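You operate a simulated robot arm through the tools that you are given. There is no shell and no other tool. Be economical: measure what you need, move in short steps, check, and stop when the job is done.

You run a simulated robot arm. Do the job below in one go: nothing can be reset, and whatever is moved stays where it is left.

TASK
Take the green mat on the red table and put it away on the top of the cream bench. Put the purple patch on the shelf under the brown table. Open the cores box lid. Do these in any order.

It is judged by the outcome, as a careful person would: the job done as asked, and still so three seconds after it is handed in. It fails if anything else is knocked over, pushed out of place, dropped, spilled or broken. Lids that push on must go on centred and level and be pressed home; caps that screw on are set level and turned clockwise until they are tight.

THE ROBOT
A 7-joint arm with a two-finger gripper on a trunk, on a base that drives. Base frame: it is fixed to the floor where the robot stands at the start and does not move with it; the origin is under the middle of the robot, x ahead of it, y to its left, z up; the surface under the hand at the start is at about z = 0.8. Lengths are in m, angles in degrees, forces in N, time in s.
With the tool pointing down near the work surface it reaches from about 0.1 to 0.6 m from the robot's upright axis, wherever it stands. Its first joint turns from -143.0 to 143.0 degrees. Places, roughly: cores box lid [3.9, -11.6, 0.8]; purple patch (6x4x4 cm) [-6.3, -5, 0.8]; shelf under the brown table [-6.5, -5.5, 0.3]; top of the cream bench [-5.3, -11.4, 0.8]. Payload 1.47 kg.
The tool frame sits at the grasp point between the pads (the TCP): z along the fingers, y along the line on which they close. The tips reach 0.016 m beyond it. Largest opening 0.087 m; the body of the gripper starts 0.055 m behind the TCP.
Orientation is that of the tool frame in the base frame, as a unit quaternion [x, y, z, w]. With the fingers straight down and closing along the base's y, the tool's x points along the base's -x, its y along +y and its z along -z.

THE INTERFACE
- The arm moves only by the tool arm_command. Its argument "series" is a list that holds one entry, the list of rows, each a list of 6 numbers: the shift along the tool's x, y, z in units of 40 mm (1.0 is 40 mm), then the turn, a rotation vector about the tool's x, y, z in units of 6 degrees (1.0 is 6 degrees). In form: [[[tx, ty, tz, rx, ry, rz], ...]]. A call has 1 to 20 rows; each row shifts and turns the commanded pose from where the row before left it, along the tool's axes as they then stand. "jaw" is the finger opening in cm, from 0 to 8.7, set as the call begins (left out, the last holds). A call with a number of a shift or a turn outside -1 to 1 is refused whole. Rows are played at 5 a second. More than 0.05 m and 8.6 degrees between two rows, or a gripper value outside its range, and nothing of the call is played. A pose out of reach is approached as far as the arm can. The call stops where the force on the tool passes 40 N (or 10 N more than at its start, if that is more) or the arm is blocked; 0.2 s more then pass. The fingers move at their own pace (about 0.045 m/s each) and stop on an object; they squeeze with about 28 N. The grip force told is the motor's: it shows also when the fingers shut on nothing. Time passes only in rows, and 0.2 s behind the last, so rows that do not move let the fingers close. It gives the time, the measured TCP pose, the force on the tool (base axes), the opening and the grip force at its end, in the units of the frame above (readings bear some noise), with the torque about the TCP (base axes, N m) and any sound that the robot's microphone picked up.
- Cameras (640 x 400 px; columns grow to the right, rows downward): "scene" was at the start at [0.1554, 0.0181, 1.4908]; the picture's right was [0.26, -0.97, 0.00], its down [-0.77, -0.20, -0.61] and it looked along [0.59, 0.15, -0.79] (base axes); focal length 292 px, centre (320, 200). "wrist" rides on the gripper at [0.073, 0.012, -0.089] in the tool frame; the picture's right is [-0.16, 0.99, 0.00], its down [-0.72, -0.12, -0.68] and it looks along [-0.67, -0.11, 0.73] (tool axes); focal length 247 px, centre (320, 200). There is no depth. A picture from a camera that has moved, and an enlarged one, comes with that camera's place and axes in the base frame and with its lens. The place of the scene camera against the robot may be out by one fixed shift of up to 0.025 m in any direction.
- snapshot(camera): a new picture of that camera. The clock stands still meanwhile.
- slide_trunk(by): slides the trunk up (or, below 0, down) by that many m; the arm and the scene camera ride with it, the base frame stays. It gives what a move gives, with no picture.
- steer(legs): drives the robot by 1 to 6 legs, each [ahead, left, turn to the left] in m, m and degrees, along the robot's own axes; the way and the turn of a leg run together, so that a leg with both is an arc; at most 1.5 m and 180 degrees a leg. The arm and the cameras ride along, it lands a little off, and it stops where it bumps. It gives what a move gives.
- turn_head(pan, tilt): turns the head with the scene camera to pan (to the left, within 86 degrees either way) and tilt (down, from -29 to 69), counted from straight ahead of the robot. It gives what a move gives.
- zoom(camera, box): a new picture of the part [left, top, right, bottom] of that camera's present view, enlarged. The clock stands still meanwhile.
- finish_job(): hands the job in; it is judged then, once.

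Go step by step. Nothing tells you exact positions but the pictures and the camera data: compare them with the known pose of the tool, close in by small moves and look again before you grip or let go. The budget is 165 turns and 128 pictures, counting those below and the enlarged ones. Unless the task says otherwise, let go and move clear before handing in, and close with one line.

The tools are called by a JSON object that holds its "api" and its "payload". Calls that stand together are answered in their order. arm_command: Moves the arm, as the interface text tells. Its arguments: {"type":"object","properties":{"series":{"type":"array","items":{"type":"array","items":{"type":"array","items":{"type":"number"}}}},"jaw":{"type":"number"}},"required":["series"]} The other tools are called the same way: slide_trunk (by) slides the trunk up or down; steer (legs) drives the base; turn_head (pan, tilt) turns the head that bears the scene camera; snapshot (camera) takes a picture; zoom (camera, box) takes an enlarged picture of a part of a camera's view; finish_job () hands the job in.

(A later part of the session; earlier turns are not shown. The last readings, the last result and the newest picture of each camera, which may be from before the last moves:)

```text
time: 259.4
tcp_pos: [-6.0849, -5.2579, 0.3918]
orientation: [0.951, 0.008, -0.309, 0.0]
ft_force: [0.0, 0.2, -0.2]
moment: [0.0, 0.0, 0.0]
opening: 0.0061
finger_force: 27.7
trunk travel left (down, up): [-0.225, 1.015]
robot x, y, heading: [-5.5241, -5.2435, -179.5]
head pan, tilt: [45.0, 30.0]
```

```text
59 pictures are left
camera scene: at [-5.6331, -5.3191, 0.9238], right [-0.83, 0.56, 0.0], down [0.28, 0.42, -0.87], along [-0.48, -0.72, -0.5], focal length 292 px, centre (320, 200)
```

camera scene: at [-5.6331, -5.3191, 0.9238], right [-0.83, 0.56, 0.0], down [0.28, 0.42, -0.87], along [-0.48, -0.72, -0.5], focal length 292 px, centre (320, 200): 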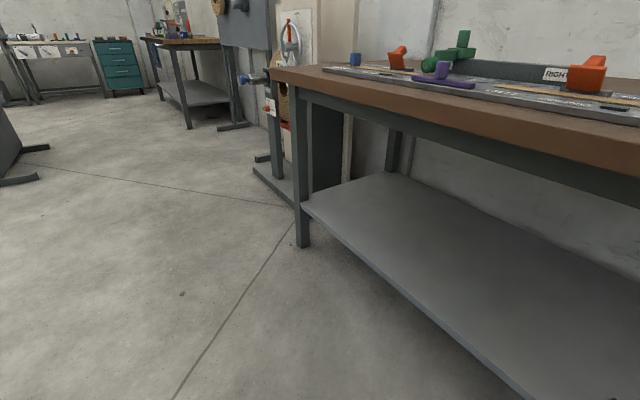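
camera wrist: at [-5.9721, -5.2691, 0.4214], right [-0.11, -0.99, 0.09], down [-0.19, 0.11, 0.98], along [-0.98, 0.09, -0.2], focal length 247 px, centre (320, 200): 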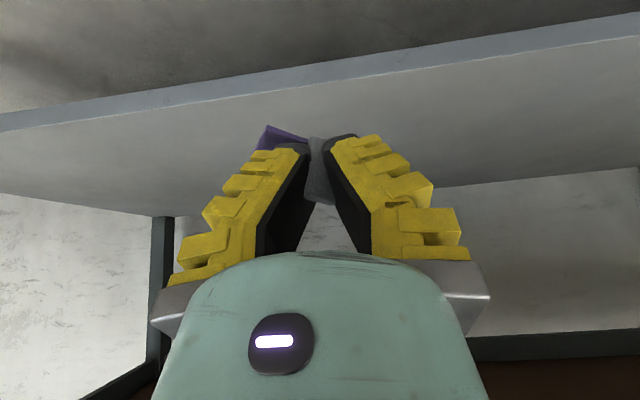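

The shelf top is at z ≈ 0.28 with its front at x ≈ -6.155. I'll drive in 0.15 m, so the patch is ~9 cm inside the edge.

{"api": "steer", "payload": {"legs": [[0.08, 0, 0]]}}

{"api": "steer", "payload": {"legs": [[0.08, 0, 0]]}}

{"api": "snapshot", "payload": {"camera": "wrist"}}

```text
time: 260.4
tcp_pos: [-6.1614, -5.2589, 0.3914]
orientation: [0.951, 0.009, -0.31, 0.0]
ft_force: [-0.6, 0.3, -0.5]
moment: [0.03, 0.0, -0.01]
opening: 0.0061
finger_force: 27.9
trunk travel left (down, up): [-0.225, 1.015]
robot x, y, heading: [-5.6041, -5.2436, -179.6]
head pan, tilt: [45.0, 30.0]
```

```text
time: 261.5
tcp_pos: [-6.2412, -5.2595, 0.3904]
orientation: [0.951, 0.009, -0.31, 0.001]
ft_force: [-1.0, 0.0, -0.1]
moment: [0.03, -0.02, -0.02]
opening: 0.006
finger_force: 27.9
trunk travel left (down, up): [-0.225, 1.015]
robot x, y, heading: [-5.6864, -5.2427, -179.5]
head pan, tilt: [45.0, 30.0]
```

```text
58 pictures are left
camera wrist: at [-6.1297, -5.2696, 0.4212], right [-0.11, -0.99, 0.09], down [-0.19, 0.11, 0.98], along [-0.98, 0.09, -0.2], focal length 247 px, centre (320, 200)
```

wrist: 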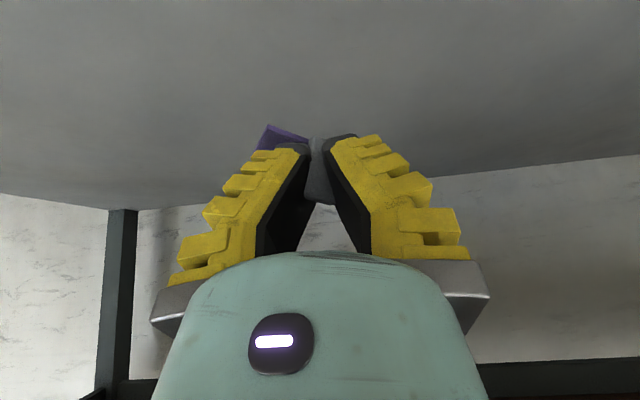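

{"api": "arm_command", "payload": {"series": [[[0.44, 0, 0.6, 0, 0, 0], [0.44, 0, 0.6, 0, 0, 0], [0, 0, 0, 0, 0, 0]]]}}

{"api": "snapshot", "payload": {"camera": "wrist"}}

```text
time: 262.3
tcp_pos: [-6.2442, -5.2598, 0.3333]
orientation: [0.951, 0.009, -0.309, 0.001]
ft_force: [0.3, 0.0, -0.5]
moment: [0.01, -0.01, -0.06]
opening: 0.0061
finger_force: 28.3
trunk travel left (down, up): [-0.225, 1.015]
robot x, y, heading: [-5.6835, -5.2417, -179.7]
head pan, tilt: [45.0, 30.0]
```

```text
57 pictures are left
camera wrist: at [-6.133, -5.2699, 0.3635], right [-0.11, -0.99, 0.09], down [-0.19, 0.11, 0.98], along [-0.98, 0.09, -0.2], focal length 247 px, centre (320, 200)
```

wrist: 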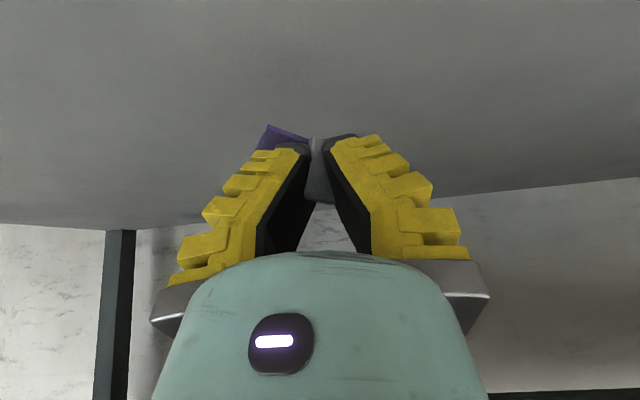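

{"api": "arm_command", "payload": {"series": [[[0.13, 0, 0.18, 0, 0, 0], [0.06, 0, 0.08, 0, 0, 0], [0, 0, 0, 0, 0, 0]]]}}

{"api": "arm_command", "payload": {"series": [[[0.06, 0, 0.08, 0, 0, 0], [0, 0, 0, 0, 0, 0]]]}}

{"api": "arm_command", "payload": {"series": [[[0.06, 0, 0.08, 0, 0, 0], [0, 0, 0, 0, 0, 0]]]}}

{"api": "zoom", "payload": {"camera": "wrist", "box": [200, 90, 440, 240]}}

```text
time: 263.1
tcp_pos: [-6.2428, -5.2587, 0.3193]
orientation: [0.951, 0.009, -0.308, 0.001]
ft_force: [0.3, -0.1, -0.3]
moment: [0.0, -0.03, 0.04]
opening: 0.006
finger_force: 28.5
trunk travel left (down, up): [-0.225, 1.015]
robot x, y, heading: [-5.6846, -5.2429, -179.5]
head pan, tilt: [45.0, 30.0]
```

```text
time: 263.7
tcp_pos: [-6.2419, -5.2581, 0.3156]
orientation: [0.951, 0.008, -0.309, 0.001]
ft_force: [-1.3, 0.3, -0.6]
moment: [0.0, 0.02, 0.01]
opening: 0.0059
finger_force: 27.5
trunk travel left (down, up): [-0.225, 1.015]
robot x, y, heading: [-5.6815, -5.2377, -179.5]
head pan, tilt: [45.0, 30.0]
```

```text
time: 264.3
tcp_pos: [-6.2418, -5.2584, 0.3098]
orientation: [0.951, 0.008, -0.309, 0.0]
ft_force: [-0.1, 0.0, -0.5]
moment: [0.03, -0.05, -0.01]
opening: 0.006
finger_force: 28.0
trunk travel left (down, up): [-0.225, 1.015]
robot x, y, heading: [-5.6852, -5.2464, -179.6]
head pan, tilt: [45.0, 30.0]
```

```text
2.67 times, centred on (320, 165) of wrist
camera zoom: at [-6.1311, -5.269, 0.3417], right [-0.11, -0.99, 0.09], down [-0.19, 0.11, 0.98], along [-0.98, 0.09, -0.2], focal length 659 px, centre (320, 293)
```

zoom: 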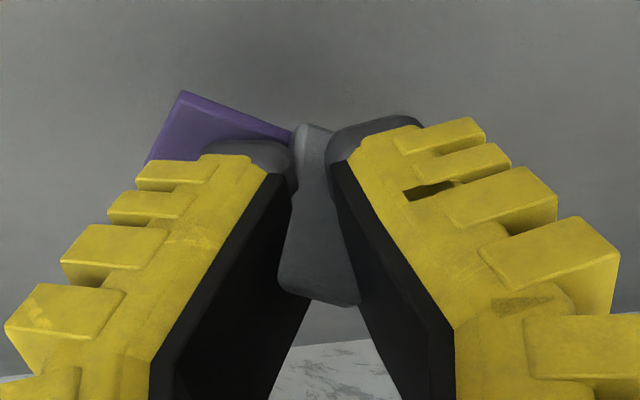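

No contact yet. I'll continue down in small steps.

{"api": "arm_command", "payload": {"series": [[[0.06, 0, 0.08, 0, 0, 0], [0, 0, 0, 0, 0, 0]]]}}

{"api": "arm_command", "payload": {"series": [[[0.06, 0, 0.08, 0, 0, 0], [0, 0, 0, 0, 0, 0]]]}}

{"api": "zoom", "payload": {"camera": "wrist", "box": [200, 90, 440, 240]}}

```text
time: 264.9
tcp_pos: [-6.2415, -5.2582, 0.3073]
orientation: [0.951, 0.009, -0.31, 0.0]
ft_force: [0.7, -0.1, -0.3]
moment: [0.0, -0.01, 0.02]
opening: 0.0059
finger_force: 27.7
trunk travel left (down, up): [-0.225, 1.015]
robot x, y, heading: [-5.6839, -5.243, -179.7]
head pan, tilt: [45.0, 30.0]
```

```text
time: 265.5
tcp_pos: [-6.2411, -5.2579, 0.3033]
orientation: [0.951, 0.009, -0.309, 0.001]
ft_force: [1.0, 0.0, -0.4]
moment: [0.01, 0.0, -0.05]
opening: 0.0061
finger_force: 28.1
trunk travel left (down, up): [-0.225, 1.015]
robot x, y, heading: [-5.6826, -5.244, -179.6]
head pan, tilt: [45.0, 30.0]
```

```text
2.67 times, centred on (320, 165) of wrist
camera zoom: at [-6.1312, -5.2689, 0.3339], right [-0.11, -0.99, 0.09], down [-0.19, 0.11, 0.98], along [-0.98, 0.09, -0.2], focal length 659 px, centre (320, 293)
```

zoom: 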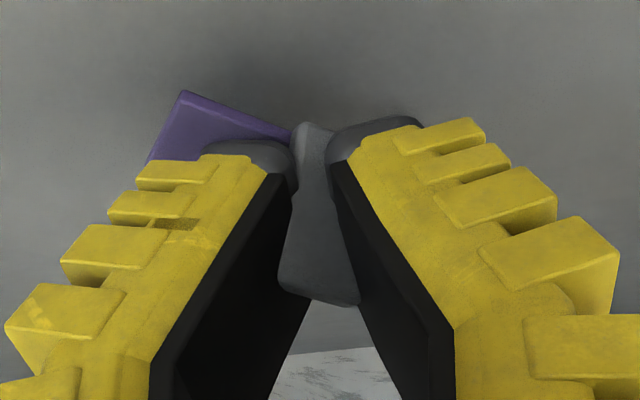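

{"api": "arm_command", "payload": {"series": [[[0.09, 0, 0.12, 0, 0, 0], [0, 0, 0, 0, 0, 0]]]}}

{"api": "arm_command", "payload": {"series": [[[0.06, 0, 0.08, 0, 0, 0], [0, 0, 0, 0, 0, 0]]]}}

{"api": "zoom", "payload": {"camera": "wrist", "box": [200, 90, 440, 240]}}

```text
time: 266.1
tcp_pos: [-6.2424, -5.2583, 0.2961]
orientation: [0.951, 0.009, -0.309, 0.001]
ft_force: [-0.4, 0.0, -0.9]
moment: [0.02, 0.03, 0.01]
opening: 0.0058
finger_force: 27.6
trunk travel left (down, up): [-0.225, 1.015]
robot x, y, heading: [-5.6833, -5.244, -179.7]
head pan, tilt: [45.0, 30.0]
```

```text
time: 266.7
tcp_pos: [-6.2434, -5.2592, 0.2928]
orientation: [0.951, 0.008, -0.309, 0.0]
ft_force: [-0.2, 0.3, -0.5]
moment: [0.0, -0.02, 0.0]
opening: 0.0064
finger_force: 27.9
trunk travel left (down, up): [-0.225, 1.015]
robot x, y, heading: [-5.6861, -5.2465, -179.6]
head pan, tilt: [45.0, 30.0]
```

```text
2.67 times, centred on (320, 165) of wrist
camera zoom: at [-6.1312, -5.2686, 0.3238], right [-0.11, -0.99, 0.09], down [-0.19, 0.11, 0.98], along [-0.98, 0.09, -0.2], focal length 659 px, centre (320, 293)
```

zoom: 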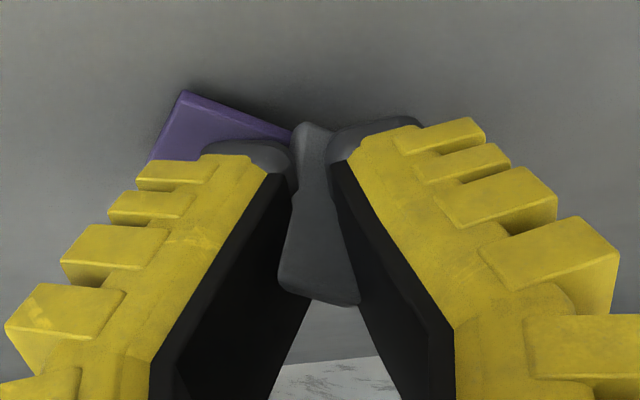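

The shadow is closing in, so contact is near.

{"api": "arm_command", "payload": {"series": [[[0.06, 0, 0.08, 0, 0, 0], [0, 0, 0, 0, 0, 0]]]}}

{"api": "arm_command", "payload": {"series": [[[0.05, 0, 0.07, 0, 0, 0], [0, 0, 0, 0, 0, 0]]]}}

{"api": "zoom", "payload": {"camera": "wrist", "box": [200, 90, 440, 240]}}

```text
time: 267.3
tcp_pos: [-6.2435, -5.2581, 0.2895]
orientation: [0.95, 0.008, -0.311, 0.002]
ft_force: [1.3, -1.0, 6.8]
moment: [0.06, -0.13, -0.05]
opening: 0.0061
finger_force: 28.0
trunk travel left (down, up): [-0.225, 1.015]
robot x, y, heading: [-5.6838, -5.2413, -179.5]
head pan, tilt: [45.0, 30.0]
```

```text
time: 267.9
tcp_pos: [-6.2439, -5.2602, 0.2869]
orientation: [0.95, 0.008, -0.311, 0.001]
ft_force: [0.1, -3.1, 12.3]
moment: [0.18, -0.08, -0.04]
opening: 0.0059
finger_force: 28.2
trunk travel left (down, up): [-0.225, 1.015]
robot x, y, heading: [-5.6857, -5.2458, -179.6]
head pan, tilt: [45.0, 30.0]
```

```text
2.67 times, centred on (320, 165) of wrist
camera zoom: at [-6.133, -5.2713, 0.3172], right [-0.11, -0.99, 0.09], down [-0.18, 0.11, 0.98], along [-0.98, 0.09, -0.19], focal length 659 px, centre (320, 293)
```

zoom: 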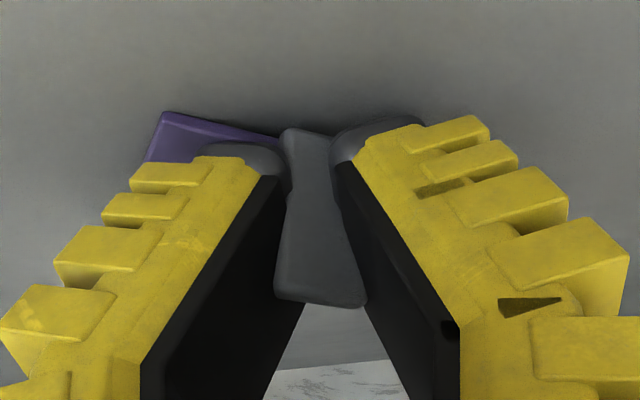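

Contact with the shelf, and the patch is levelling out. I'll release slowly with a small rise, then retreat straight up a bit and look.

{"api": "arm_command", "payload": {"series": [[[0, 0, 0, 0, 0, 0], [0, 0, 0, 0, 0, 0], [0, 0, 0, 0, 0, 0], [-0.2, 0, -0.3, 0, 0, 0], [-0.4, 0, -0.55, 0, 0, 0], [-0.4, 0, -0.55, 0, 0, 0], [0, 0, 0, 0, 0, 0]]], "jaw": 4.5}}

{"api": "snapshot", "payload": {"camera": "wrist"}}

```text
time: 269.5
tcp_pos: [-6.2407, -5.2587, 0.3545]
orientation: [0.951, 0.009, -0.31, 0.001]
ft_force: [-0.5, 0.0, 0.5]
moment: [-0.01, 0.01, 0.0]
opening: 0.0505
finger_force: 3.6
trunk travel left (down, up): [-0.225, 1.015]
robot x, y, heading: [-5.6841, -5.2426, -179.7]
head pan, tilt: [45.0, 30.0]
```

```text
52 pictures are left
camera wrist: at [-6.1292, -5.2705, 0.3857], right [-0.11, -0.99, 0.09], down [-0.19, 0.11, 0.98], along [-0.98, 0.09, -0.2], focal length 247 px, centre (320, 200)
```

wrist: 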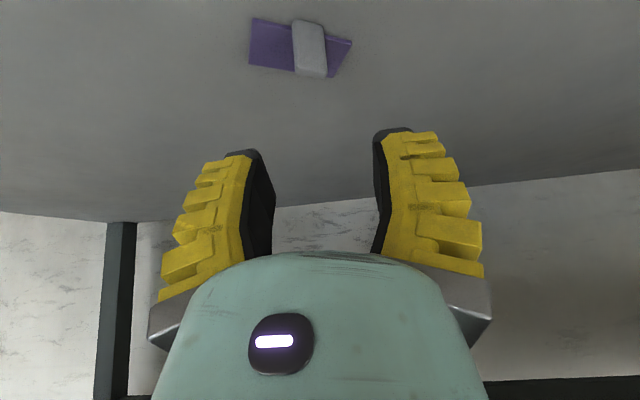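

The purple patch lies flat on the shelf. I'll back out, raise the trunk and straighten the tool.

{"api": "steer", "payload": {"legs": [[-0.65, 0, 0]]}}

{"api": "slide_trunk", "payload": {"by": 0.4}}

{"api": "slide_trunk", "payload": {"by": 0.4}}

{"api": "arm_command", "payload": {"series": [[[0, 0, 0, 0, 1, 0], [0, 0, 0, 0, 1, 0], [0, 0, 0, 0, 1, 0], [0, 0, 0, 0, 1, 0], [0, 0, 0, 0, 1, 0], [0, 0, 0, 0, 1, 0], [0.9, 0, 0, 0, 0, 0], [0, 0, 0, 0, 0, 0]]]}}

{"api": "steer", "payload": {"legs": [[0, 0, 89.7], [0, -0.85, 0]]}}

{"api": "snapshot", "payload": {"camera": "wrist"}}

```text
time: 273.1
tcp_pos: [-5.5967, -5.2573, 0.3556]
orientation: [0.951, 0.012, -0.31, 0.001]
ft_force: [-0.5, 0.1, -0.5]
moment: [-0.03, 0.06, 0.0]
opening: 0.0502
finger_force: 3.7
trunk travel left (down, up): [-0.225, 1.015]
robot x, y, heading: [-5.0416, -5.2337, -179.3]
head pan, tilt: [45.0, 30.0]
```

```text
time: 276.9
tcp_pos: [-5.5953, -5.2571, 0.7558]
orientation: [0.951, 0.012, -0.308, 0.002]
ft_force: [0.3, 0.4, 0.2]
moment: [-0.02, 0.0, 0.01]
opening: 0.0505
finger_force: 3.8
trunk travel left (down, up): [-0.625, 0.615]
robot x, y, heading: [-5.0389, -5.2388, -179.1]
head pan, tilt: [45.0, 30.0]
```

```text
time: 280.7
tcp_pos: [-5.5959, -5.2572, 1.1553]
orientation: [0.951, 0.012, -0.309, 0.001]
ft_force: [-0.2, -0.8, 0.0]
moment: [0.0, -0.01, 0.0]
opening: 0.0504
finger_force: 4.4
trunk travel left (down, up): [-1.025, 0.215]
robot x, y, heading: [-5.0386, -5.2353, -179.0]
head pan, tilt: [45.0, 30.0]
```

```text
time: 282.5
tcp_pos: [-5.561, -5.2579, 1.1562]
orientation: [1.0, 0.012, 0.0, -0.001]
ft_force: [-0.2, -0.5, -0.1]
moment: [0.03, 0.01, -0.02]
opening: 0.0503
finger_force: 4.1
trunk travel left (down, up): [-1.025, 0.215]
robot x, y, heading: [-5.0398, -5.235, -179.4]
head pan, tilt: [45.0, 30.0]
```

```text
time: 290.9
tcp_pos: [-5.8815, -5.7718, 1.1571]
orientation: [0.7, 0.714, -0.001, -0.001]
ft_force: [0.1, -0.4, 0.2]
moment: [0.01, 0.02, 0.01]
opening: 0.0505
finger_force: 4.1
trunk travel left (down, up): [-1.025, 0.215]
robot x, y, heading: [-5.9006, -5.2493, -89.4]
head pan, tilt: [45.0, 30.0]
```

```text
51 pictures are left
camera wrist: at [-5.8727, -5.6991, 1.2463], right [0.99, -0.14, 0.0], down [-0.1, -0.73, 0.68], along [-0.1, -0.67, -0.73], focal length 247 px, centre (320, 200)
```

wrist: 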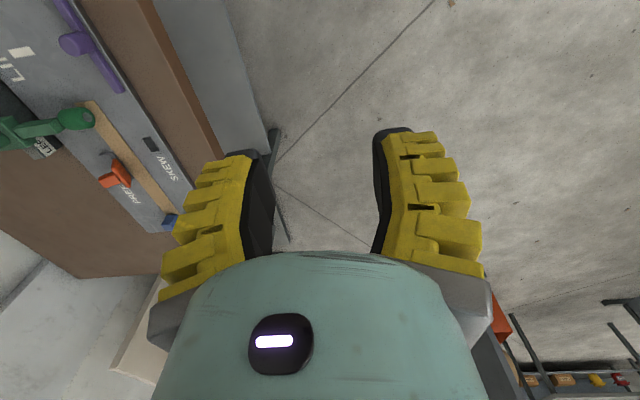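

I shifted further than intended, to x = -5.90. I'll correct to x ≈ -5.5 and drive south.

{"api": "steer", "payload": {"legs": [[0, 0.38, -0.4], [1.25, 0, 0], [1.25, 0, 0]]}}

{"api": "steer", "payload": {"legs": [[1.25, 0, 0], [1.2, 0, 0]]}}

```text
time: 305.2
tcp_pos: [-5.5013, -8.2696, 1.1557]
orientation: [0.703, 0.711, -0.001, -0.001]
ft_force: [-0.4, 0.2, 0.4]
moment: [0.0, 0.03, 0.0]
opening: 0.0509
finger_force: 3.8
trunk travel left (down, up): [-1.025, 0.215]
robot x, y, heading: [-5.5176, -7.7489, -89.9]
head pan, tilt: [45.0, 30.0]
```

```text
time: 317.1
tcp_pos: [-5.4861, -10.7, 1.1568]
orientation: [0.702, 0.712, -0.001, -0.002]
ft_force: [-0.7, -0.4, 0.5]
moment: [-0.01, -0.02, 0.02]
opening: 0.0506
finger_force: 4.0
trunk travel left (down, up): [-1.025, 0.215]
robot x, y, heading: [-5.5006, -10.1773, -89.9]
head pan, tilt: [45.0, 30.0]
```

{"api": "steer", "payload": {"legs": [[0, 0, 89.9], [1.2, -0.08, 0], [1.2, 0, 0], [1.0, 0, 0]]}}

{"api": "turn_head", "payload": {"pan": 65, "tilt": 18}}

{"api": "steer", "payload": {"legs": [[0, 0, -60]]}}

{"api": "snapshot", "payload": {"camera": "scene"}}

```text
time: 337.5
tcp_pos: [-1.5826, -10.152, 1.1564]
orientation: [-0.023, 1.0, -0.002, -0.001]
ft_force: [0.7, 0.0, -0.7]
moment: [0.0, 0.02, -0.01]
opening: 0.0504
finger_force: 4.2
trunk travel left (down, up): [-1.025, 0.215]
robot x, y, heading: [-2.1031, -10.1858, 1.9]
head pan, tilt: [45.0, 30.0]
```

```text
time: 338.3
tcp_pos: [-1.5838, -10.1508, 1.1557]
orientation: [-0.024, 1.0, -0.003, 0.001]
ft_force: [-0.4, 0.0, 0.1]
moment: [0.0, -0.01, -0.02]
opening: 0.0503
finger_force: 3.4
trunk travel left (down, up): [-1.025, 0.215]
robot x, y, heading: [-2.1033, -10.185, 2.3]
head pan, tilt: [65.0, 18.0]
```

```text
time: 341.4
tcp_pos: [-1.8207, -10.6206, 1.1559]
orientation: [0.484, 0.875, -0.001, -0.001]
ft_force: [-0.7, -0.7, 0.7]
moment: [-0.01, 0.02, -0.03]
opening: 0.0505
finger_force: 3.8
trunk travel left (down, up): [-1.025, 0.215]
robot x, y, heading: [-2.1065, -10.1841, -58.7]
head pan, tilt: [65.0, 18.0]
```

```text
50 pictures are left
camera scene: at [-1.961, -10.2341, 1.7431], right [0.11, -0.99, 0.0], down [-0.31, -0.04, -0.95], along [0.94, 0.11, -0.31], focal length 292 px, centre (320, 200)
```

scene: 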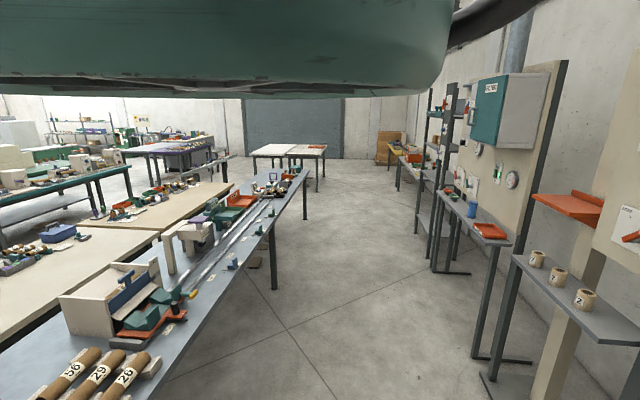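

The lane continues east. The cores box should appear near pixel (423, 155); I'll zoom in there.

{"api": "zoom", "payload": {"camera": "scene", "box": [360, 120, 488, 200]}}

```text
5.00 times, centred on (424, 160) of scene
camera zoom: at [-1.961, -10.2341, 1.7431], right [0.11, -0.99, 0.0], down [-0.31, -0.04, -0.95], along [0.94, 0.11, -0.31], focal length 1459 px, centre (-200, 400)
```

zoom: 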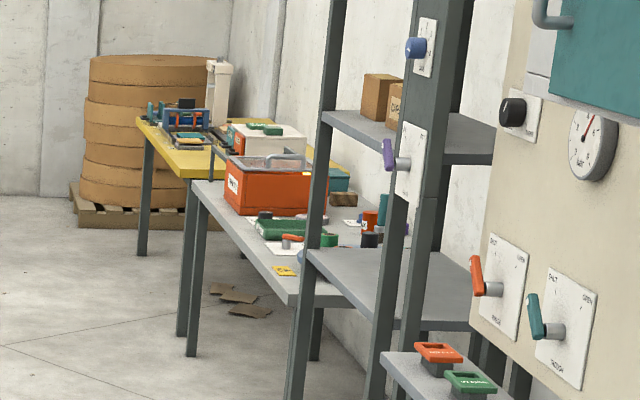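

{"api": "steer", "payload": {"legs": [[0, 0, 58], [1.3, -0.1, 0], [1.3, 0, 0]]}}

{"api": "steer", "payload": {"legs": [[1.3, 0, 0], [0.8, 0, 0], [0, 0, -88]]}}

{"api": "snapshot", "payload": {"camera": "scene"}}

{"api": "snapshot", "payload": {"camera": "wrist"}}

```text
time: 356.7
tcp_pos: [1.0167, -10.3007, 1.1564]
orientation: [0.003, 1.0, -0.002, 0.0]
ft_force: [0.4, 0.0, 0.4]
moment: [0.04, -0.01, 0.03]
opening: 0.0502
finger_force: 3.7
trunk travel left (down, up): [-1.025, 0.215]
robot x, y, heading: [0.4949, -10.3068, -1.1]
head pan, tilt: [65.0, 18.0]
```

```text
time: 370.8
tcp_pos: [2.6345, -10.8503, 1.1564]
orientation: [0.685, 0.729, -0.002, -0.001]
ft_force: [1.0, 0.3, 0.3]
moment: [0.02, 0.0, -0.01]
opening: 0.0506
finger_force: 3.6
trunk travel left (down, up): [-1.025, 0.215]
robot x, y, heading: [2.5972, -10.3329, -87.0]
head pan, tilt: [65.0, 18.0]
```

```text
48 pictures are left
camera scene: at [2.6983, -10.4375, 1.7431], right [-0.38, -0.93, 0.0], down [-0.29, 0.12, -0.95], along [0.88, -0.36, -0.31], focal length 292 px, centre (320, 200)
```

scene: 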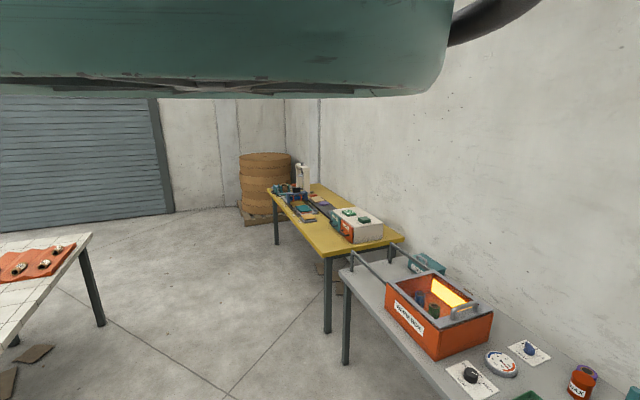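

```text
47 pictures are left
camera wrist: at [2.6415, -10.7787, 1.2463], right [1.0, -0.1, 0.0], down [-0.07, -0.73, 0.68], along [-0.07, -0.68, -0.73], focal length 247 px, centre (320, 200)
```

wrist: 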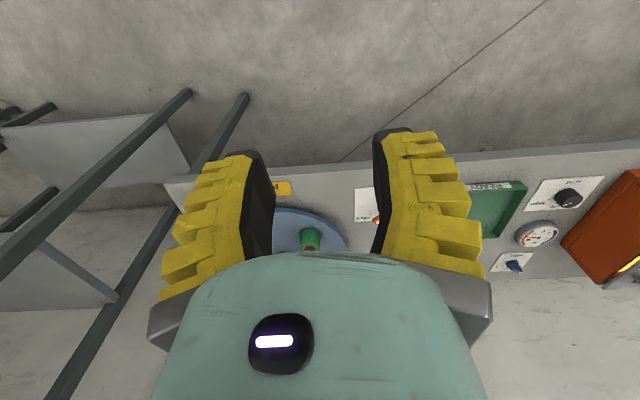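

{"api": "zoom", "payload": {"camera": "scene", "box": [330, 190, 522, 370]}}

```text
2.22 times, centred on (426, 280) of scene
camera zoom: at [2.6983, -10.4375, 1.7431], right [-0.38, -0.93, 0.0], down [-0.29, 0.12, -0.95], along [0.88, -0.36, -0.31], focal length 648 px, centre (84, 22)
```

zoom: 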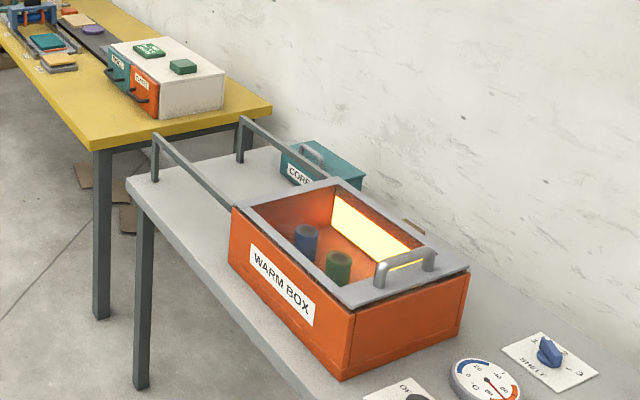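

The cores box is the teal box behind the warm box, at about (3.9, -11.6), with a handle on its lid. I'll get closer for a better look.

{"api": "steer", "payload": {"legs": [[0, 0.9, -3], [0.1, 0, -45]]}}

{"api": "turn_head", "payload": {"pan": 65, "tilt": 32}}

{"api": "snapshot", "payload": {"camera": "scene"}}

```text
time: 377.6
tcp_pos: [3.0912, -10.7733, 1.156]
orientation: [0.922, 0.387, 0.0, -0.001]
ft_force: [0.4, -0.5, 0.5]
moment: [0.02, -0.02, 0.02]
opening: 0.0503
finger_force: 4.0
trunk travel left (down, up): [-1.025, 0.215]
robot x, y, heading: [3.4498, -10.394, -135.5]
head pan, tilt: [65.0, 18.0]
```

```text
time: 378.3
tcp_pos: [3.091, -10.7722, 1.1564]
orientation: [0.922, 0.388, -0.001, -0.002]
ft_force: [-0.7, -0.5, -0.2]
moment: [0.04, -0.04, 0.01]
opening: 0.0504
finger_force: 4.0
trunk travel left (down, up): [-1.025, 0.215]
robot x, y, heading: [3.4492, -10.3948, -135.0]
head pan, tilt: [65.0, 32.0]
```

```text
45 pictures are left
camera scene: at [3.4446, -10.5297, 1.7207], right [-0.94, -0.34, 0.0], down [-0.18, 0.5, -0.85], along [0.29, -0.8, -0.53], focal length 292 px, centre (320, 200)
```

scene: 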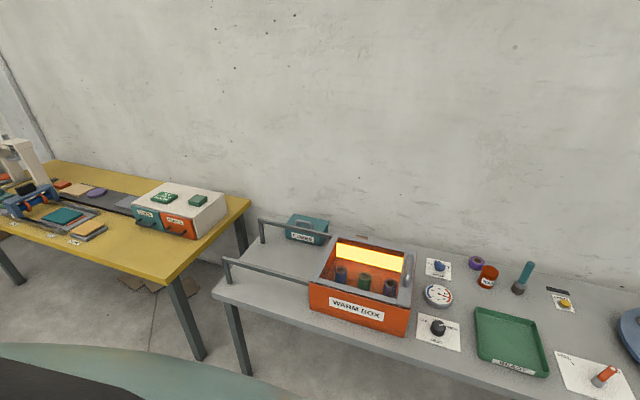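

{"api": "zoom", "payload": {"camera": "scene", "box": [210, 190, 434, 330]}}

{"api": "zoom", "payload": {"camera": "scene", "box": [270, 200, 350, 250]}}

```text
2.86 times, centred on (322, 260) of scene
camera zoom: at [3.4446, -10.5297, 1.7207], right [-0.94, -0.34, 0.0], down [-0.18, 0.5, -0.85], along [0.29, -0.8, -0.53], focal length 834 px, centre (314, 29)
```

zoom: 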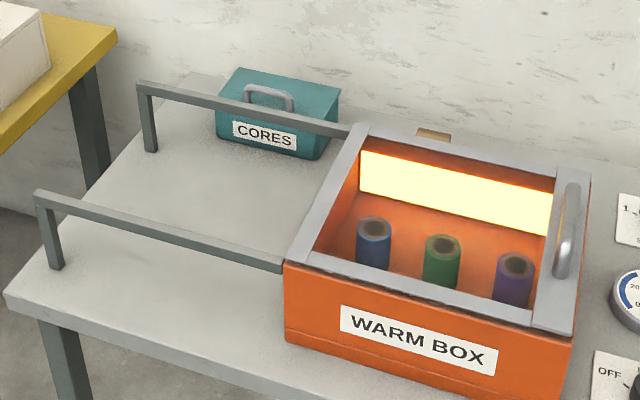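

```text
8.00 times, centred on (310, 225) of scene
camera zoom: at [3.4446, -10.5297, 1.7207], right [-0.94, -0.34, 0.0], down [-0.18, 0.5, -0.85], along [0.29, -0.8, -0.53], focal length 2334 px, centre (400, 0)
```

zoom: 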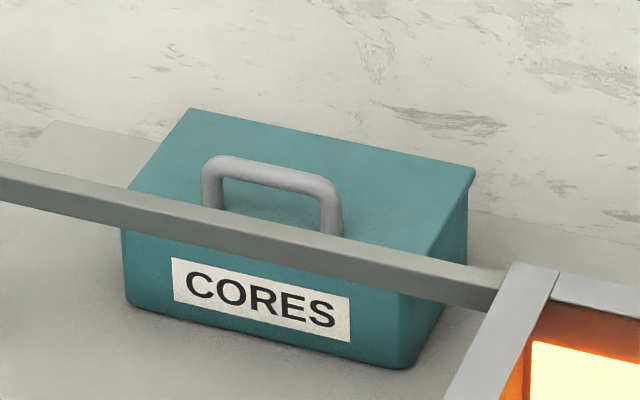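

The hinged-looking teal box has a bar handle along its front edge at about (3.89, -11.535, 0.91), just behind the warm box's rail. I need to know how close my base may stand, so I'll look down at it.

{"api": "turn_head", "payload": {"pan": 80, "tilt": 69}}

{"api": "snapshot", "payload": {"camera": "scene"}}

```text
time: 379.4
tcp_pos: [3.0905, -10.7725, 1.1571]
orientation: [0.922, 0.387, -0.001, -0.001]
ft_force: [1.7, 0.2, 0.6]
moment: [0.0, 0.0, -0.01]
opening: 0.0507
finger_force: 3.7
trunk travel left (down, up): [-1.025, 0.215]
robot x, y, heading: [3.452, -10.3943, -135.1]
head pan, tilt: [80.0, 68.8]
```

```text
42 pictures are left
camera scene: at [3.4461, -10.4913, 1.6723], right [-0.82, -0.57, 0.0], down [-0.53, 0.76, -0.36], along [0.21, -0.3, -0.93], focal length 292 px, centre (320, 200)
```

scene: 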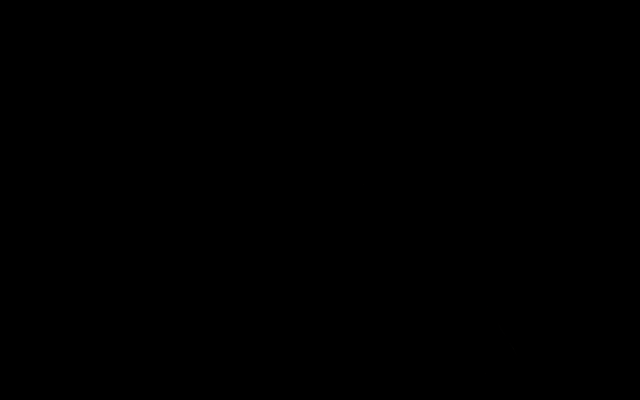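

That view is inside my own shell, so no use. I'll restore the head, face south in line with the handle, and roll the tool 90° so the fingers close across the bar.

{"api": "turn_head", "payload": {"pan": 70, "tilt": 32}}

{"api": "steer", "payload": {"legs": [[0, 0, 45.1], [0, 0.43, 0], [0.2, 0, 0]]}}

{"api": "arm_command", "payload": {"series": [[[0, 0, 0, 0, 0, 1], [0, 0, 0, 0, 0, 1], [0, 0, 0, 0, 0, 1], [0, 0, 0, 0, 0, 1], [0, 0, 0, 0, 0, 1], [0, 0, 0, 0, 0, 1], [0, 0, 0, 0, 0, 1], [0, 0, 0, 0, 0, 1], [0, 0, 0, 0, 0, 1], [0, 0, 0, 0, 0, 1], [0, 0, 0, 0, 0, 1], [0, 0, 0, 0, 0, 1], [0, 0, 0, 0, 0, 1], [0, 0, 0, 0, 0, 1], [0, 0, 0, 0, 0, 1], [0, 0, 0, 0, 0, 0]]]}}

{"api": "snapshot", "payload": {"camera": "wrist"}}

```text
time: 380.4
tcp_pos: [3.0908, -10.7719, 1.1575]
orientation: [0.922, 0.388, -0.001, -0.001]
ft_force: [0.6, -1.0, 0.0]
moment: [-0.03, -0.01, 0.01]
opening: 0.0507
finger_force: 3.3
trunk travel left (down, up): [-1.025, 0.215]
robot x, y, heading: [3.4494, -10.3946, -135.1]
head pan, tilt: [70.0, 32.0]
```

```text
time: 386.2
tcp_pos: [3.8888, -11.1136, 1.1551]
orientation: [0.705, 0.709, -0.002, -0.001]
ft_force: [0.8, 0.6, -0.4]
moment: [0.01, 0.01, 0.01]
opening: 0.0505
finger_force: 3.6
trunk travel left (down, up): [-1.025, 0.215]
robot x, y, heading: [3.8754, -10.5918, -90.2]
head pan, tilt: [70.0, 32.0]
```

```text
time: 389.6
tcp_pos: [3.8868, -11.114, 1.1562]
orientation: [1.0, 0.003, -0.001, 0.0]
ft_force: [-0.1, -0.3, 0.5]
moment: [0.0, 0.01, 0.0]
opening: 0.0504
finger_force: 3.9
trunk travel left (down, up): [-1.025, 0.215]
robot x, y, heading: [3.8782, -10.5907, -89.8]
head pan, tilt: [70.0, 32.0]
```

```text
41 pictures are left
camera wrist: at [3.9602, -11.1258, 1.2459], right [-0.15, -0.99, 0.0], down [-0.72, 0.11, 0.68], along [-0.68, 0.1, -0.73], focal length 247 px, centre (320, 200)
```

wrist: 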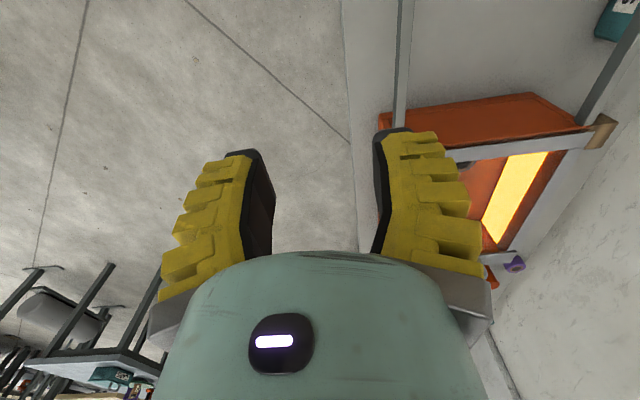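

Now I'll edge forward; the table front is at y ≈ -11.155.

{"api": "steer", "payload": {"legs": [[0.16, 0, 0]]}}

{"api": "arm_command", "payload": {"series": [[[0, 0.8, 0.3, 0, 0, 0], [0, 0.8, 0.3, 0, 0, 0], [0, 0.8, 0.3, 0, 0, 0], [0, 0, 0, 0, 0, 0]]]}}

{"api": "snapshot", "payload": {"camera": "wrist"}}

{"api": "snapshot", "payload": {"camera": "scene"}}

```text
time: 391.1
tcp_pos: [3.889, -11.2738, 1.1548]
orientation: [1.0, 0.004, -0.002, -0.001]
ft_force: [0.6, -0.4, -0.1]
moment: [-0.02, 0.01, -0.01]
opening: 0.0505
finger_force: 4.5
trunk travel left (down, up): [-1.025, 0.215]
robot x, y, heading: [3.8778, -10.7496, -90.1]
head pan, tilt: [70.0, 32.0]
```

```text
time: 392.1
tcp_pos: [3.8895, -11.367, 1.1192]
orientation: [1.0, 0.003, -0.002, 0.0]
ft_force: [-0.2, 0.1, -0.6]
moment: [0.02, 0.02, 0.0]
opening: 0.0507
finger_force: 4.0
trunk travel left (down, up): [-1.025, 0.215]
robot x, y, heading: [3.8763, -10.7525, -89.8]
head pan, tilt: [70.0, 32.0]
```

```text
40 pictures are left
camera wrist: at [3.9627, -11.3803, 1.2091], right [-0.15, -0.99, 0.0], down [-0.72, 0.11, 0.68], along [-0.67, 0.1, -0.73], focal length 247 px, centre (320, 200)
```

wrist: 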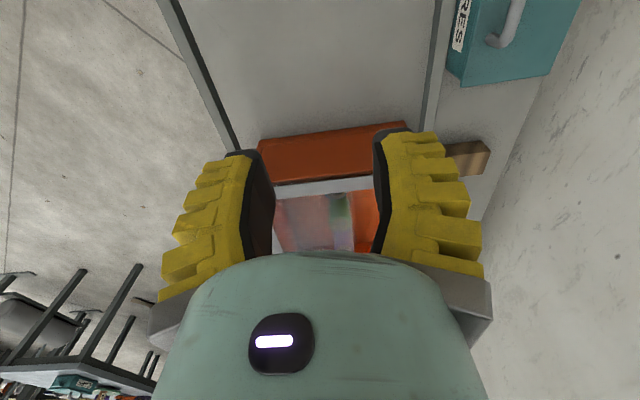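

```text
39 pictures are left
camera scene: at [3.9741, -10.8543, 1.7206], right [-0.34, -0.94, 0.0], down [-0.5, 0.18, -0.85], along [0.8, -0.29, -0.53], focal length 292 px, centre (320, 200)
```

scene: 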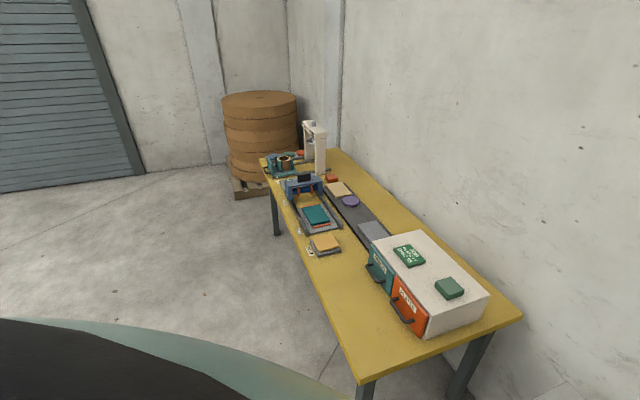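

Reach is fine so far. From the wrist view, the box's west edge is x ≈ 3.83, front y ≈ -11.543, and the handle's west end is x ≈ 3.88, so the handle's centre is near x ≈ 3.92. I'll edge forward and to the east.

{"api": "steer", "payload": {"legs": [[0.1, 0.03, 0]]}}

{"api": "arm_command", "payload": {"series": [[[0, 0.6, 0.6, 0, 0, 0], [0, 0.6, 0.6, 0, 0, 0], [0, 0, 0, 0, 0, 0]]]}}

{"api": "snapshot", "payload": {"camera": "wrist"}}

```text
time: 393.2
tcp_pos: [3.9192, -11.4679, 1.1187]
orientation: [1.0, 0.005, -0.002, 0.0]
ft_force: [0.1, 0.1, 0.6]
moment: [-0.03, 0.04, -0.01]
opening: 0.0507
finger_force: 3.9
trunk travel left (down, up): [-1.025, 0.215]
robot x, y, heading: [3.9039, -10.8531, -89.9]
head pan, tilt: [70.0, 32.0]
```

```text
time: 394.0
tcp_pos: [3.9191, -11.491, 1.0956]
orientation: [1.0, 0.004, -0.002, -0.002]
ft_force: [-0.1, -0.1, 0.2]
moment: [0.0, 0.0, -0.01]
opening: 0.0507
finger_force: 4.1
out of reach, approached as far as the arm can: row 2
trunk travel left (down, up): [-1.025, 0.215]
robot x, y, heading: [3.9084, -10.8561, -90.1]
head pan, tilt: [70.0, 32.0]
```

```text
38 pictures are left
camera wrist: at [3.9922, -11.5035, 1.1857], right [-0.15, -0.99, 0.0], down [-0.72, 0.11, 0.68], along [-0.67, 0.1, -0.73], focal length 247 px, centre (320, 200)
```

wrist: 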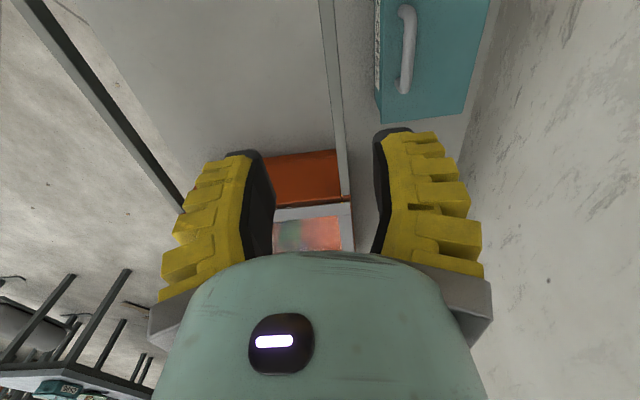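

The handle is centred at about (3.918, -11.577) with its bar at z ≈ 0.91; the rail is at y ≈ -11.50. I need about 0.1 m more reach. At the start I stood at most 0.16 m from the red table's edge, so a gap of 0.2 m is safe; I'll edge forward.

{"api": "arm_command", "payload": {"series": [[[0, -0.9, 0, 0, 0, 0], [0, -0.6, 0, 0, 0, 0], [0, 0, 0, 0, 0, 0]]]}}

{"api": "steer", "payload": {"legs": [[0.06, 0, 0]]}}

{"api": "steer", "payload": {"legs": [[0.05, 0, 0]]}}

{"api": "slide_trunk", "payload": {"by": -0.1}}

{"api": "snapshot", "payload": {"camera": "wrist"}}

```text
time: 394.8
tcp_pos: [3.9181, -11.4299, 1.0947]
orientation: [1.0, 0.005, -0.002, -0.001]
ft_force: [-0.1, -0.3, 0.2]
moment: [0.0, -0.02, 0.02]
opening: 0.0506
finger_force: 3.8
trunk travel left (down, up): [-1.025, 0.215]
robot x, y, heading: [3.9032, -10.8555, -90.2]
head pan, tilt: [70.0, 32.0]
```

```text
time: 395.8
tcp_pos: [3.9192, -11.4894, 1.0953]
orientation: [1.0, 0.004, -0.002, -0.001]
ft_force: [0.0, 0.5, 0.2]
moment: [-0.01, 0.01, 0.02]
opening: 0.0504
finger_force: 3.8
trunk travel left (down, up): [-1.025, 0.215]
robot x, y, heading: [3.9043, -10.9135, -90.1]
head pan, tilt: [70.0, 32.0]
```

```text
time: 396.7
tcp_pos: [3.9189, -11.5402, 1.0953]
orientation: [1.0, 0.005, -0.002, -0.001]
ft_force: [-0.2, 0.3, -0.4]
moment: [0.0, 0.03, 0.01]
opening: 0.0505
finger_force: 4.3
trunk travel left (down, up): [-1.025, 0.215]
robot x, y, heading: [3.9074, -10.962, -90.3]
head pan, tilt: [70.0, 32.0]
```

```text
time: 398.1
tcp_pos: [3.918, -11.5401, 0.9952]
orientation: [1.0, 0.004, -0.002, -0.001]
ft_force: [-0.4, 0.0, 0.2]
moment: [0.0, -0.03, 0.02]
opening: 0.0505
finger_force: 3.6
trunk travel left (down, up): [-0.925, 0.315]
robot x, y, heading: [3.9066, -10.9623, -90.1]
head pan, tilt: [70.0, 32.0]
```

```text
37 pictures are left
camera wrist: at [3.9912, -11.5515, 1.0855], right [-0.15, -0.99, 0.0], down [-0.72, 0.11, 0.68], along [-0.68, 0.1, -0.73], focal length 247 px, centre (320, 200)
```

wrist: 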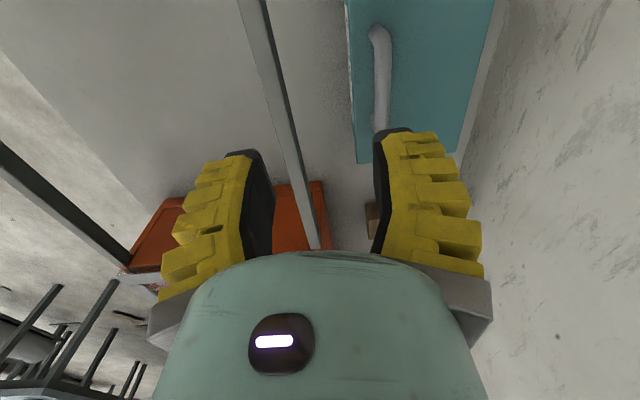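

{"api": "arm_command", "payload": {"series": [[[0, 0.6, 0, 0, 0, 0], [0, 0.5, 0, 0, 0, 0], [0, 0, 0.6, 0, 0, 0], [0, 0, 0, 0, 0, 0]]], "jaw": 4}}

{"api": "snapshot", "payload": {"camera": "wrist"}}

```text
time: 399.1
tcp_pos: [3.9183, -11.5833, 0.9712]
orientation: [1.0, 0.003, -0.002, 0.0]
ft_force: [0.8, -0.2, -0.8]
moment: [0.0, 0.0, 0.03]
opening: 0.0457
finger_force: 4.2
trunk travel left (down, up): [-0.925, 0.315]
robot x, y, heading: [3.9011, -10.961, -90.1]
head pan, tilt: [70.0, 32.0]
```

```text
36 pictures are left
camera wrist: at [3.9909, -11.5955, 1.0614], right [-0.15, -0.99, 0.0], down [-0.72, 0.11, 0.68], along [-0.67, 0.1, -0.73], focal length 247 px, centre (320, 200)
```

wrist: 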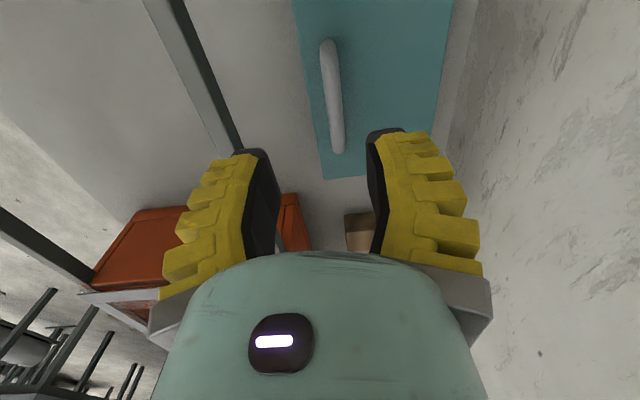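

Comparing views by parallax suggests the bar is nearer z ≈ 0.86, y ≈ -11.594. I'll correct y and lower a little, then re-measure.

{"api": "arm_command", "payload": {"series": [[[-0.1, 0.25, 0.4, 0, 0, 0], [0, 0, 0.6, 0, 0, 0], [0, 0, 0, 0, 0, 0]]]}}

{"api": "snapshot", "payload": {"camera": "wrist"}}

```text
time: 399.9
tcp_pos: [3.9182, -11.5818, 0.9711]
orientation: [1.0, 0.003, -0.002, -0.001]
ft_force: [-0.3, 0.2, -0.4]
moment: [-0.02, 0.0, 0.0]
opening: 0.0457
finger_force: 4.2
out of reach, approached as far as the arm can: row 1, 2
trunk travel left (down, up): [-0.925, 0.315]
robot x, y, heading: [3.908, -10.9605, -90.0]
head pan, tilt: [70.0, 32.0]
```

```text
35 pictures are left
camera wrist: at [3.991, -11.595, 1.0611], right [-0.15, -0.99, 0.0], down [-0.72, 0.11, 0.68], along [-0.67, 0.1, -0.73], focal length 247 px, centre (320, 200)
```

wrist: 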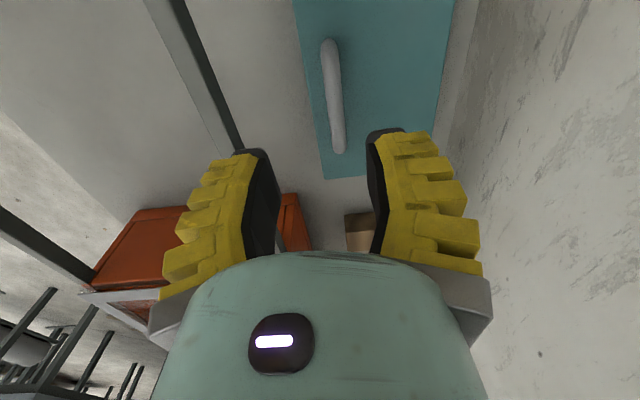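

I'm at the reach limit. I'll edge 3 cm closer and pitch the tool 12° forward, then lower with the trunk.

{"api": "arm_command", "payload": {"series": [[[0, 0, 0, -1, 0, 0], [0, 0, 0, -1, 0, 0], [0, 0, 0, 0, 0, 0]]]}}

{"api": "steer", "payload": {"legs": [[0.03, 0, 0]]}}

{"api": "slide_trunk", "payload": {"by": -0.045}}

{"api": "snapshot", "payload": {"camera": "wrist"}}

```text
time: 400.7
tcp_pos: [3.9196, -11.5826, 0.971]
orientation: [0.995, 0.005, -0.001, 0.104]
ft_force: [0.4, 1.0, -0.8]
moment: [-0.01, 0.05, -0.01]
opening: 0.0459
finger_force: 3.7
trunk travel left (down, up): [-0.925, 0.315]
robot x, y, heading: [3.9068, -10.9618, -90.2]
head pan, tilt: [70.0, 32.0]
```

```text
time: 401.5
tcp_pos: [3.9203, -11.6137, 0.9709]
orientation: [0.995, 0.005, -0.001, 0.102]
ft_force: [0.8, -0.5, 0.6]
moment: [0.01, 0.01, -0.03]
opening: 0.0458
finger_force: 3.6
trunk travel left (down, up): [-0.925, 0.315]
robot x, y, heading: [3.906, -10.9936, -90.2]
head pan, tilt: [70.0, 32.0]
```

```text
time: 402.4
tcp_pos: [3.9188, -11.6153, 0.9271]
orientation: [0.994, 0.004, -0.002, 0.105]
ft_force: [1.3, 0.0, 0.2]
moment: [0.0, 0.01, -0.02]
opening: 0.0459
finger_force: 4.3
trunk travel left (down, up): [-0.88, 0.36]
robot x, y, heading: [3.9091, -10.9928, -90.0]
head pan, tilt: [70.0, 32.0]
```

```text
34 pictures are left
camera wrist: at [3.9918, -11.6069, 1.0171], right [-0.15, -0.97, 0.21], down [-0.72, 0.25, 0.64], along [-0.67, -0.05, -0.74], focal length 247 px, centre (320, 200)
```

wrist: 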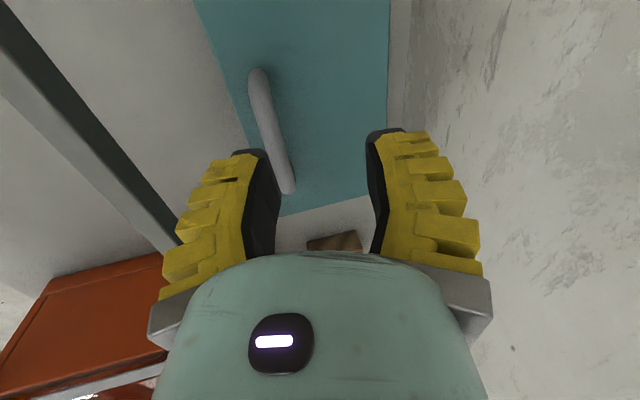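

The bar's y ≈ -11.597 and its length implies z ≈ 0.862, x centre ≈ 3.914. I'll line up and lower 3 cm, then check.

{"api": "arm_command", "payload": {"series": [[[-0.1, -0.44, -0.09, 0, 0, 0], [0, 0, 0, 0, 0, 0]]]}}

{"api": "slide_trunk", "payload": {"by": -0.025}}

{"api": "snapshot", "payload": {"camera": "wrist"}}

```text
time: 403.0
tcp_pos: [3.9166, -11.5937, 0.9258]
orientation: [0.995, 0.005, -0.001, 0.103]
ft_force: [-0.1, -0.1, 0.0]
moment: [-0.02, 0.02, -0.01]
opening: 0.0458
finger_force: 3.9
trunk travel left (down, up): [-0.88, 0.36]
robot x, y, heading: [3.9038, -10.9931, -90.3]
head pan, tilt: [70.0, 32.0]
```

```text
time: 403.7
tcp_pos: [3.9162, -11.5959, 0.9003]
orientation: [0.995, 0.005, 0.0, 0.105]
ft_force: [0.0, 0.0, -0.7]
moment: [-0.01, 0.01, 0.0]
opening: 0.0455
finger_force: 3.9
trunk travel left (down, up): [-0.855, 0.385]
robot x, y, heading: [3.9072, -10.9938, -90.1]
head pan, tilt: [70.0, 32.0]
```

```text
33 pictures are left
camera wrist: at [3.9884, -11.5892, 0.9917], right [-0.15, -0.97, 0.21], down [-0.72, 0.25, 0.64], along [-0.67, -0.05, -0.74], focal length 247 px, centre (320, 200)
```

wrist: 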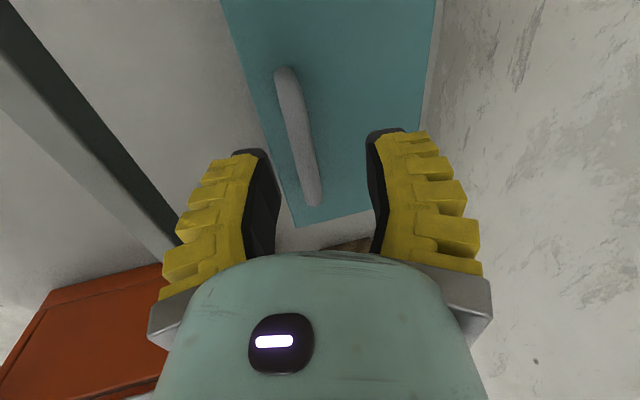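

{"api": "arm_command", "payload": {"series": [[[0, -0.1, 0, 0, 0, 0], [0, 0, 0, 0, 0, 0]]]}}

{"api": "slide_trunk", "payload": {"by": -0.022}}

{"api": "snapshot", "payload": {"camera": "wrist"}}

```text
time: 404.3
tcp_pos: [3.9161, -11.5924, 0.9008]
orientation: [0.995, 0.004, -0.001, 0.104]
ft_force: [-0.5, 0.1, 0.0]
moment: [0.01, -0.03, -0.03]
opening: 0.0457
finger_force: 4.4
trunk travel left (down, up): [-0.855, 0.385]
robot x, y, heading: [3.9071, -10.9924, -90.0]
head pan, tilt: [70.0, 32.0]
```

```text
time: 405.0
tcp_pos: [3.9161, -11.5916, 0.8775]
orientation: [0.995, 0.004, -0.002, 0.104]
ft_force: [0.0, 0.3, 1.4]
moment: [0.03, 0.02, 0.0]
opening: 0.0458
finger_force: 3.9
trunk travel left (down, up): [-0.833, 0.407]
robot x, y, heading: [3.9035, -10.9929, -90.0]
head pan, tilt: [70.0, 32.0]
```

```text
32 pictures are left
camera wrist: at [3.9882, -11.5855, 0.9686], right [-0.15, -0.97, 0.21], down [-0.72, 0.25, 0.64], along [-0.67, -0.05, -0.74], focal length 247 px, centre (320, 200)
```

wrist: 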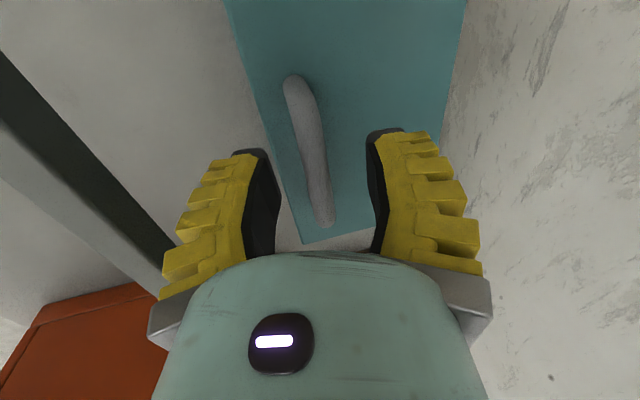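

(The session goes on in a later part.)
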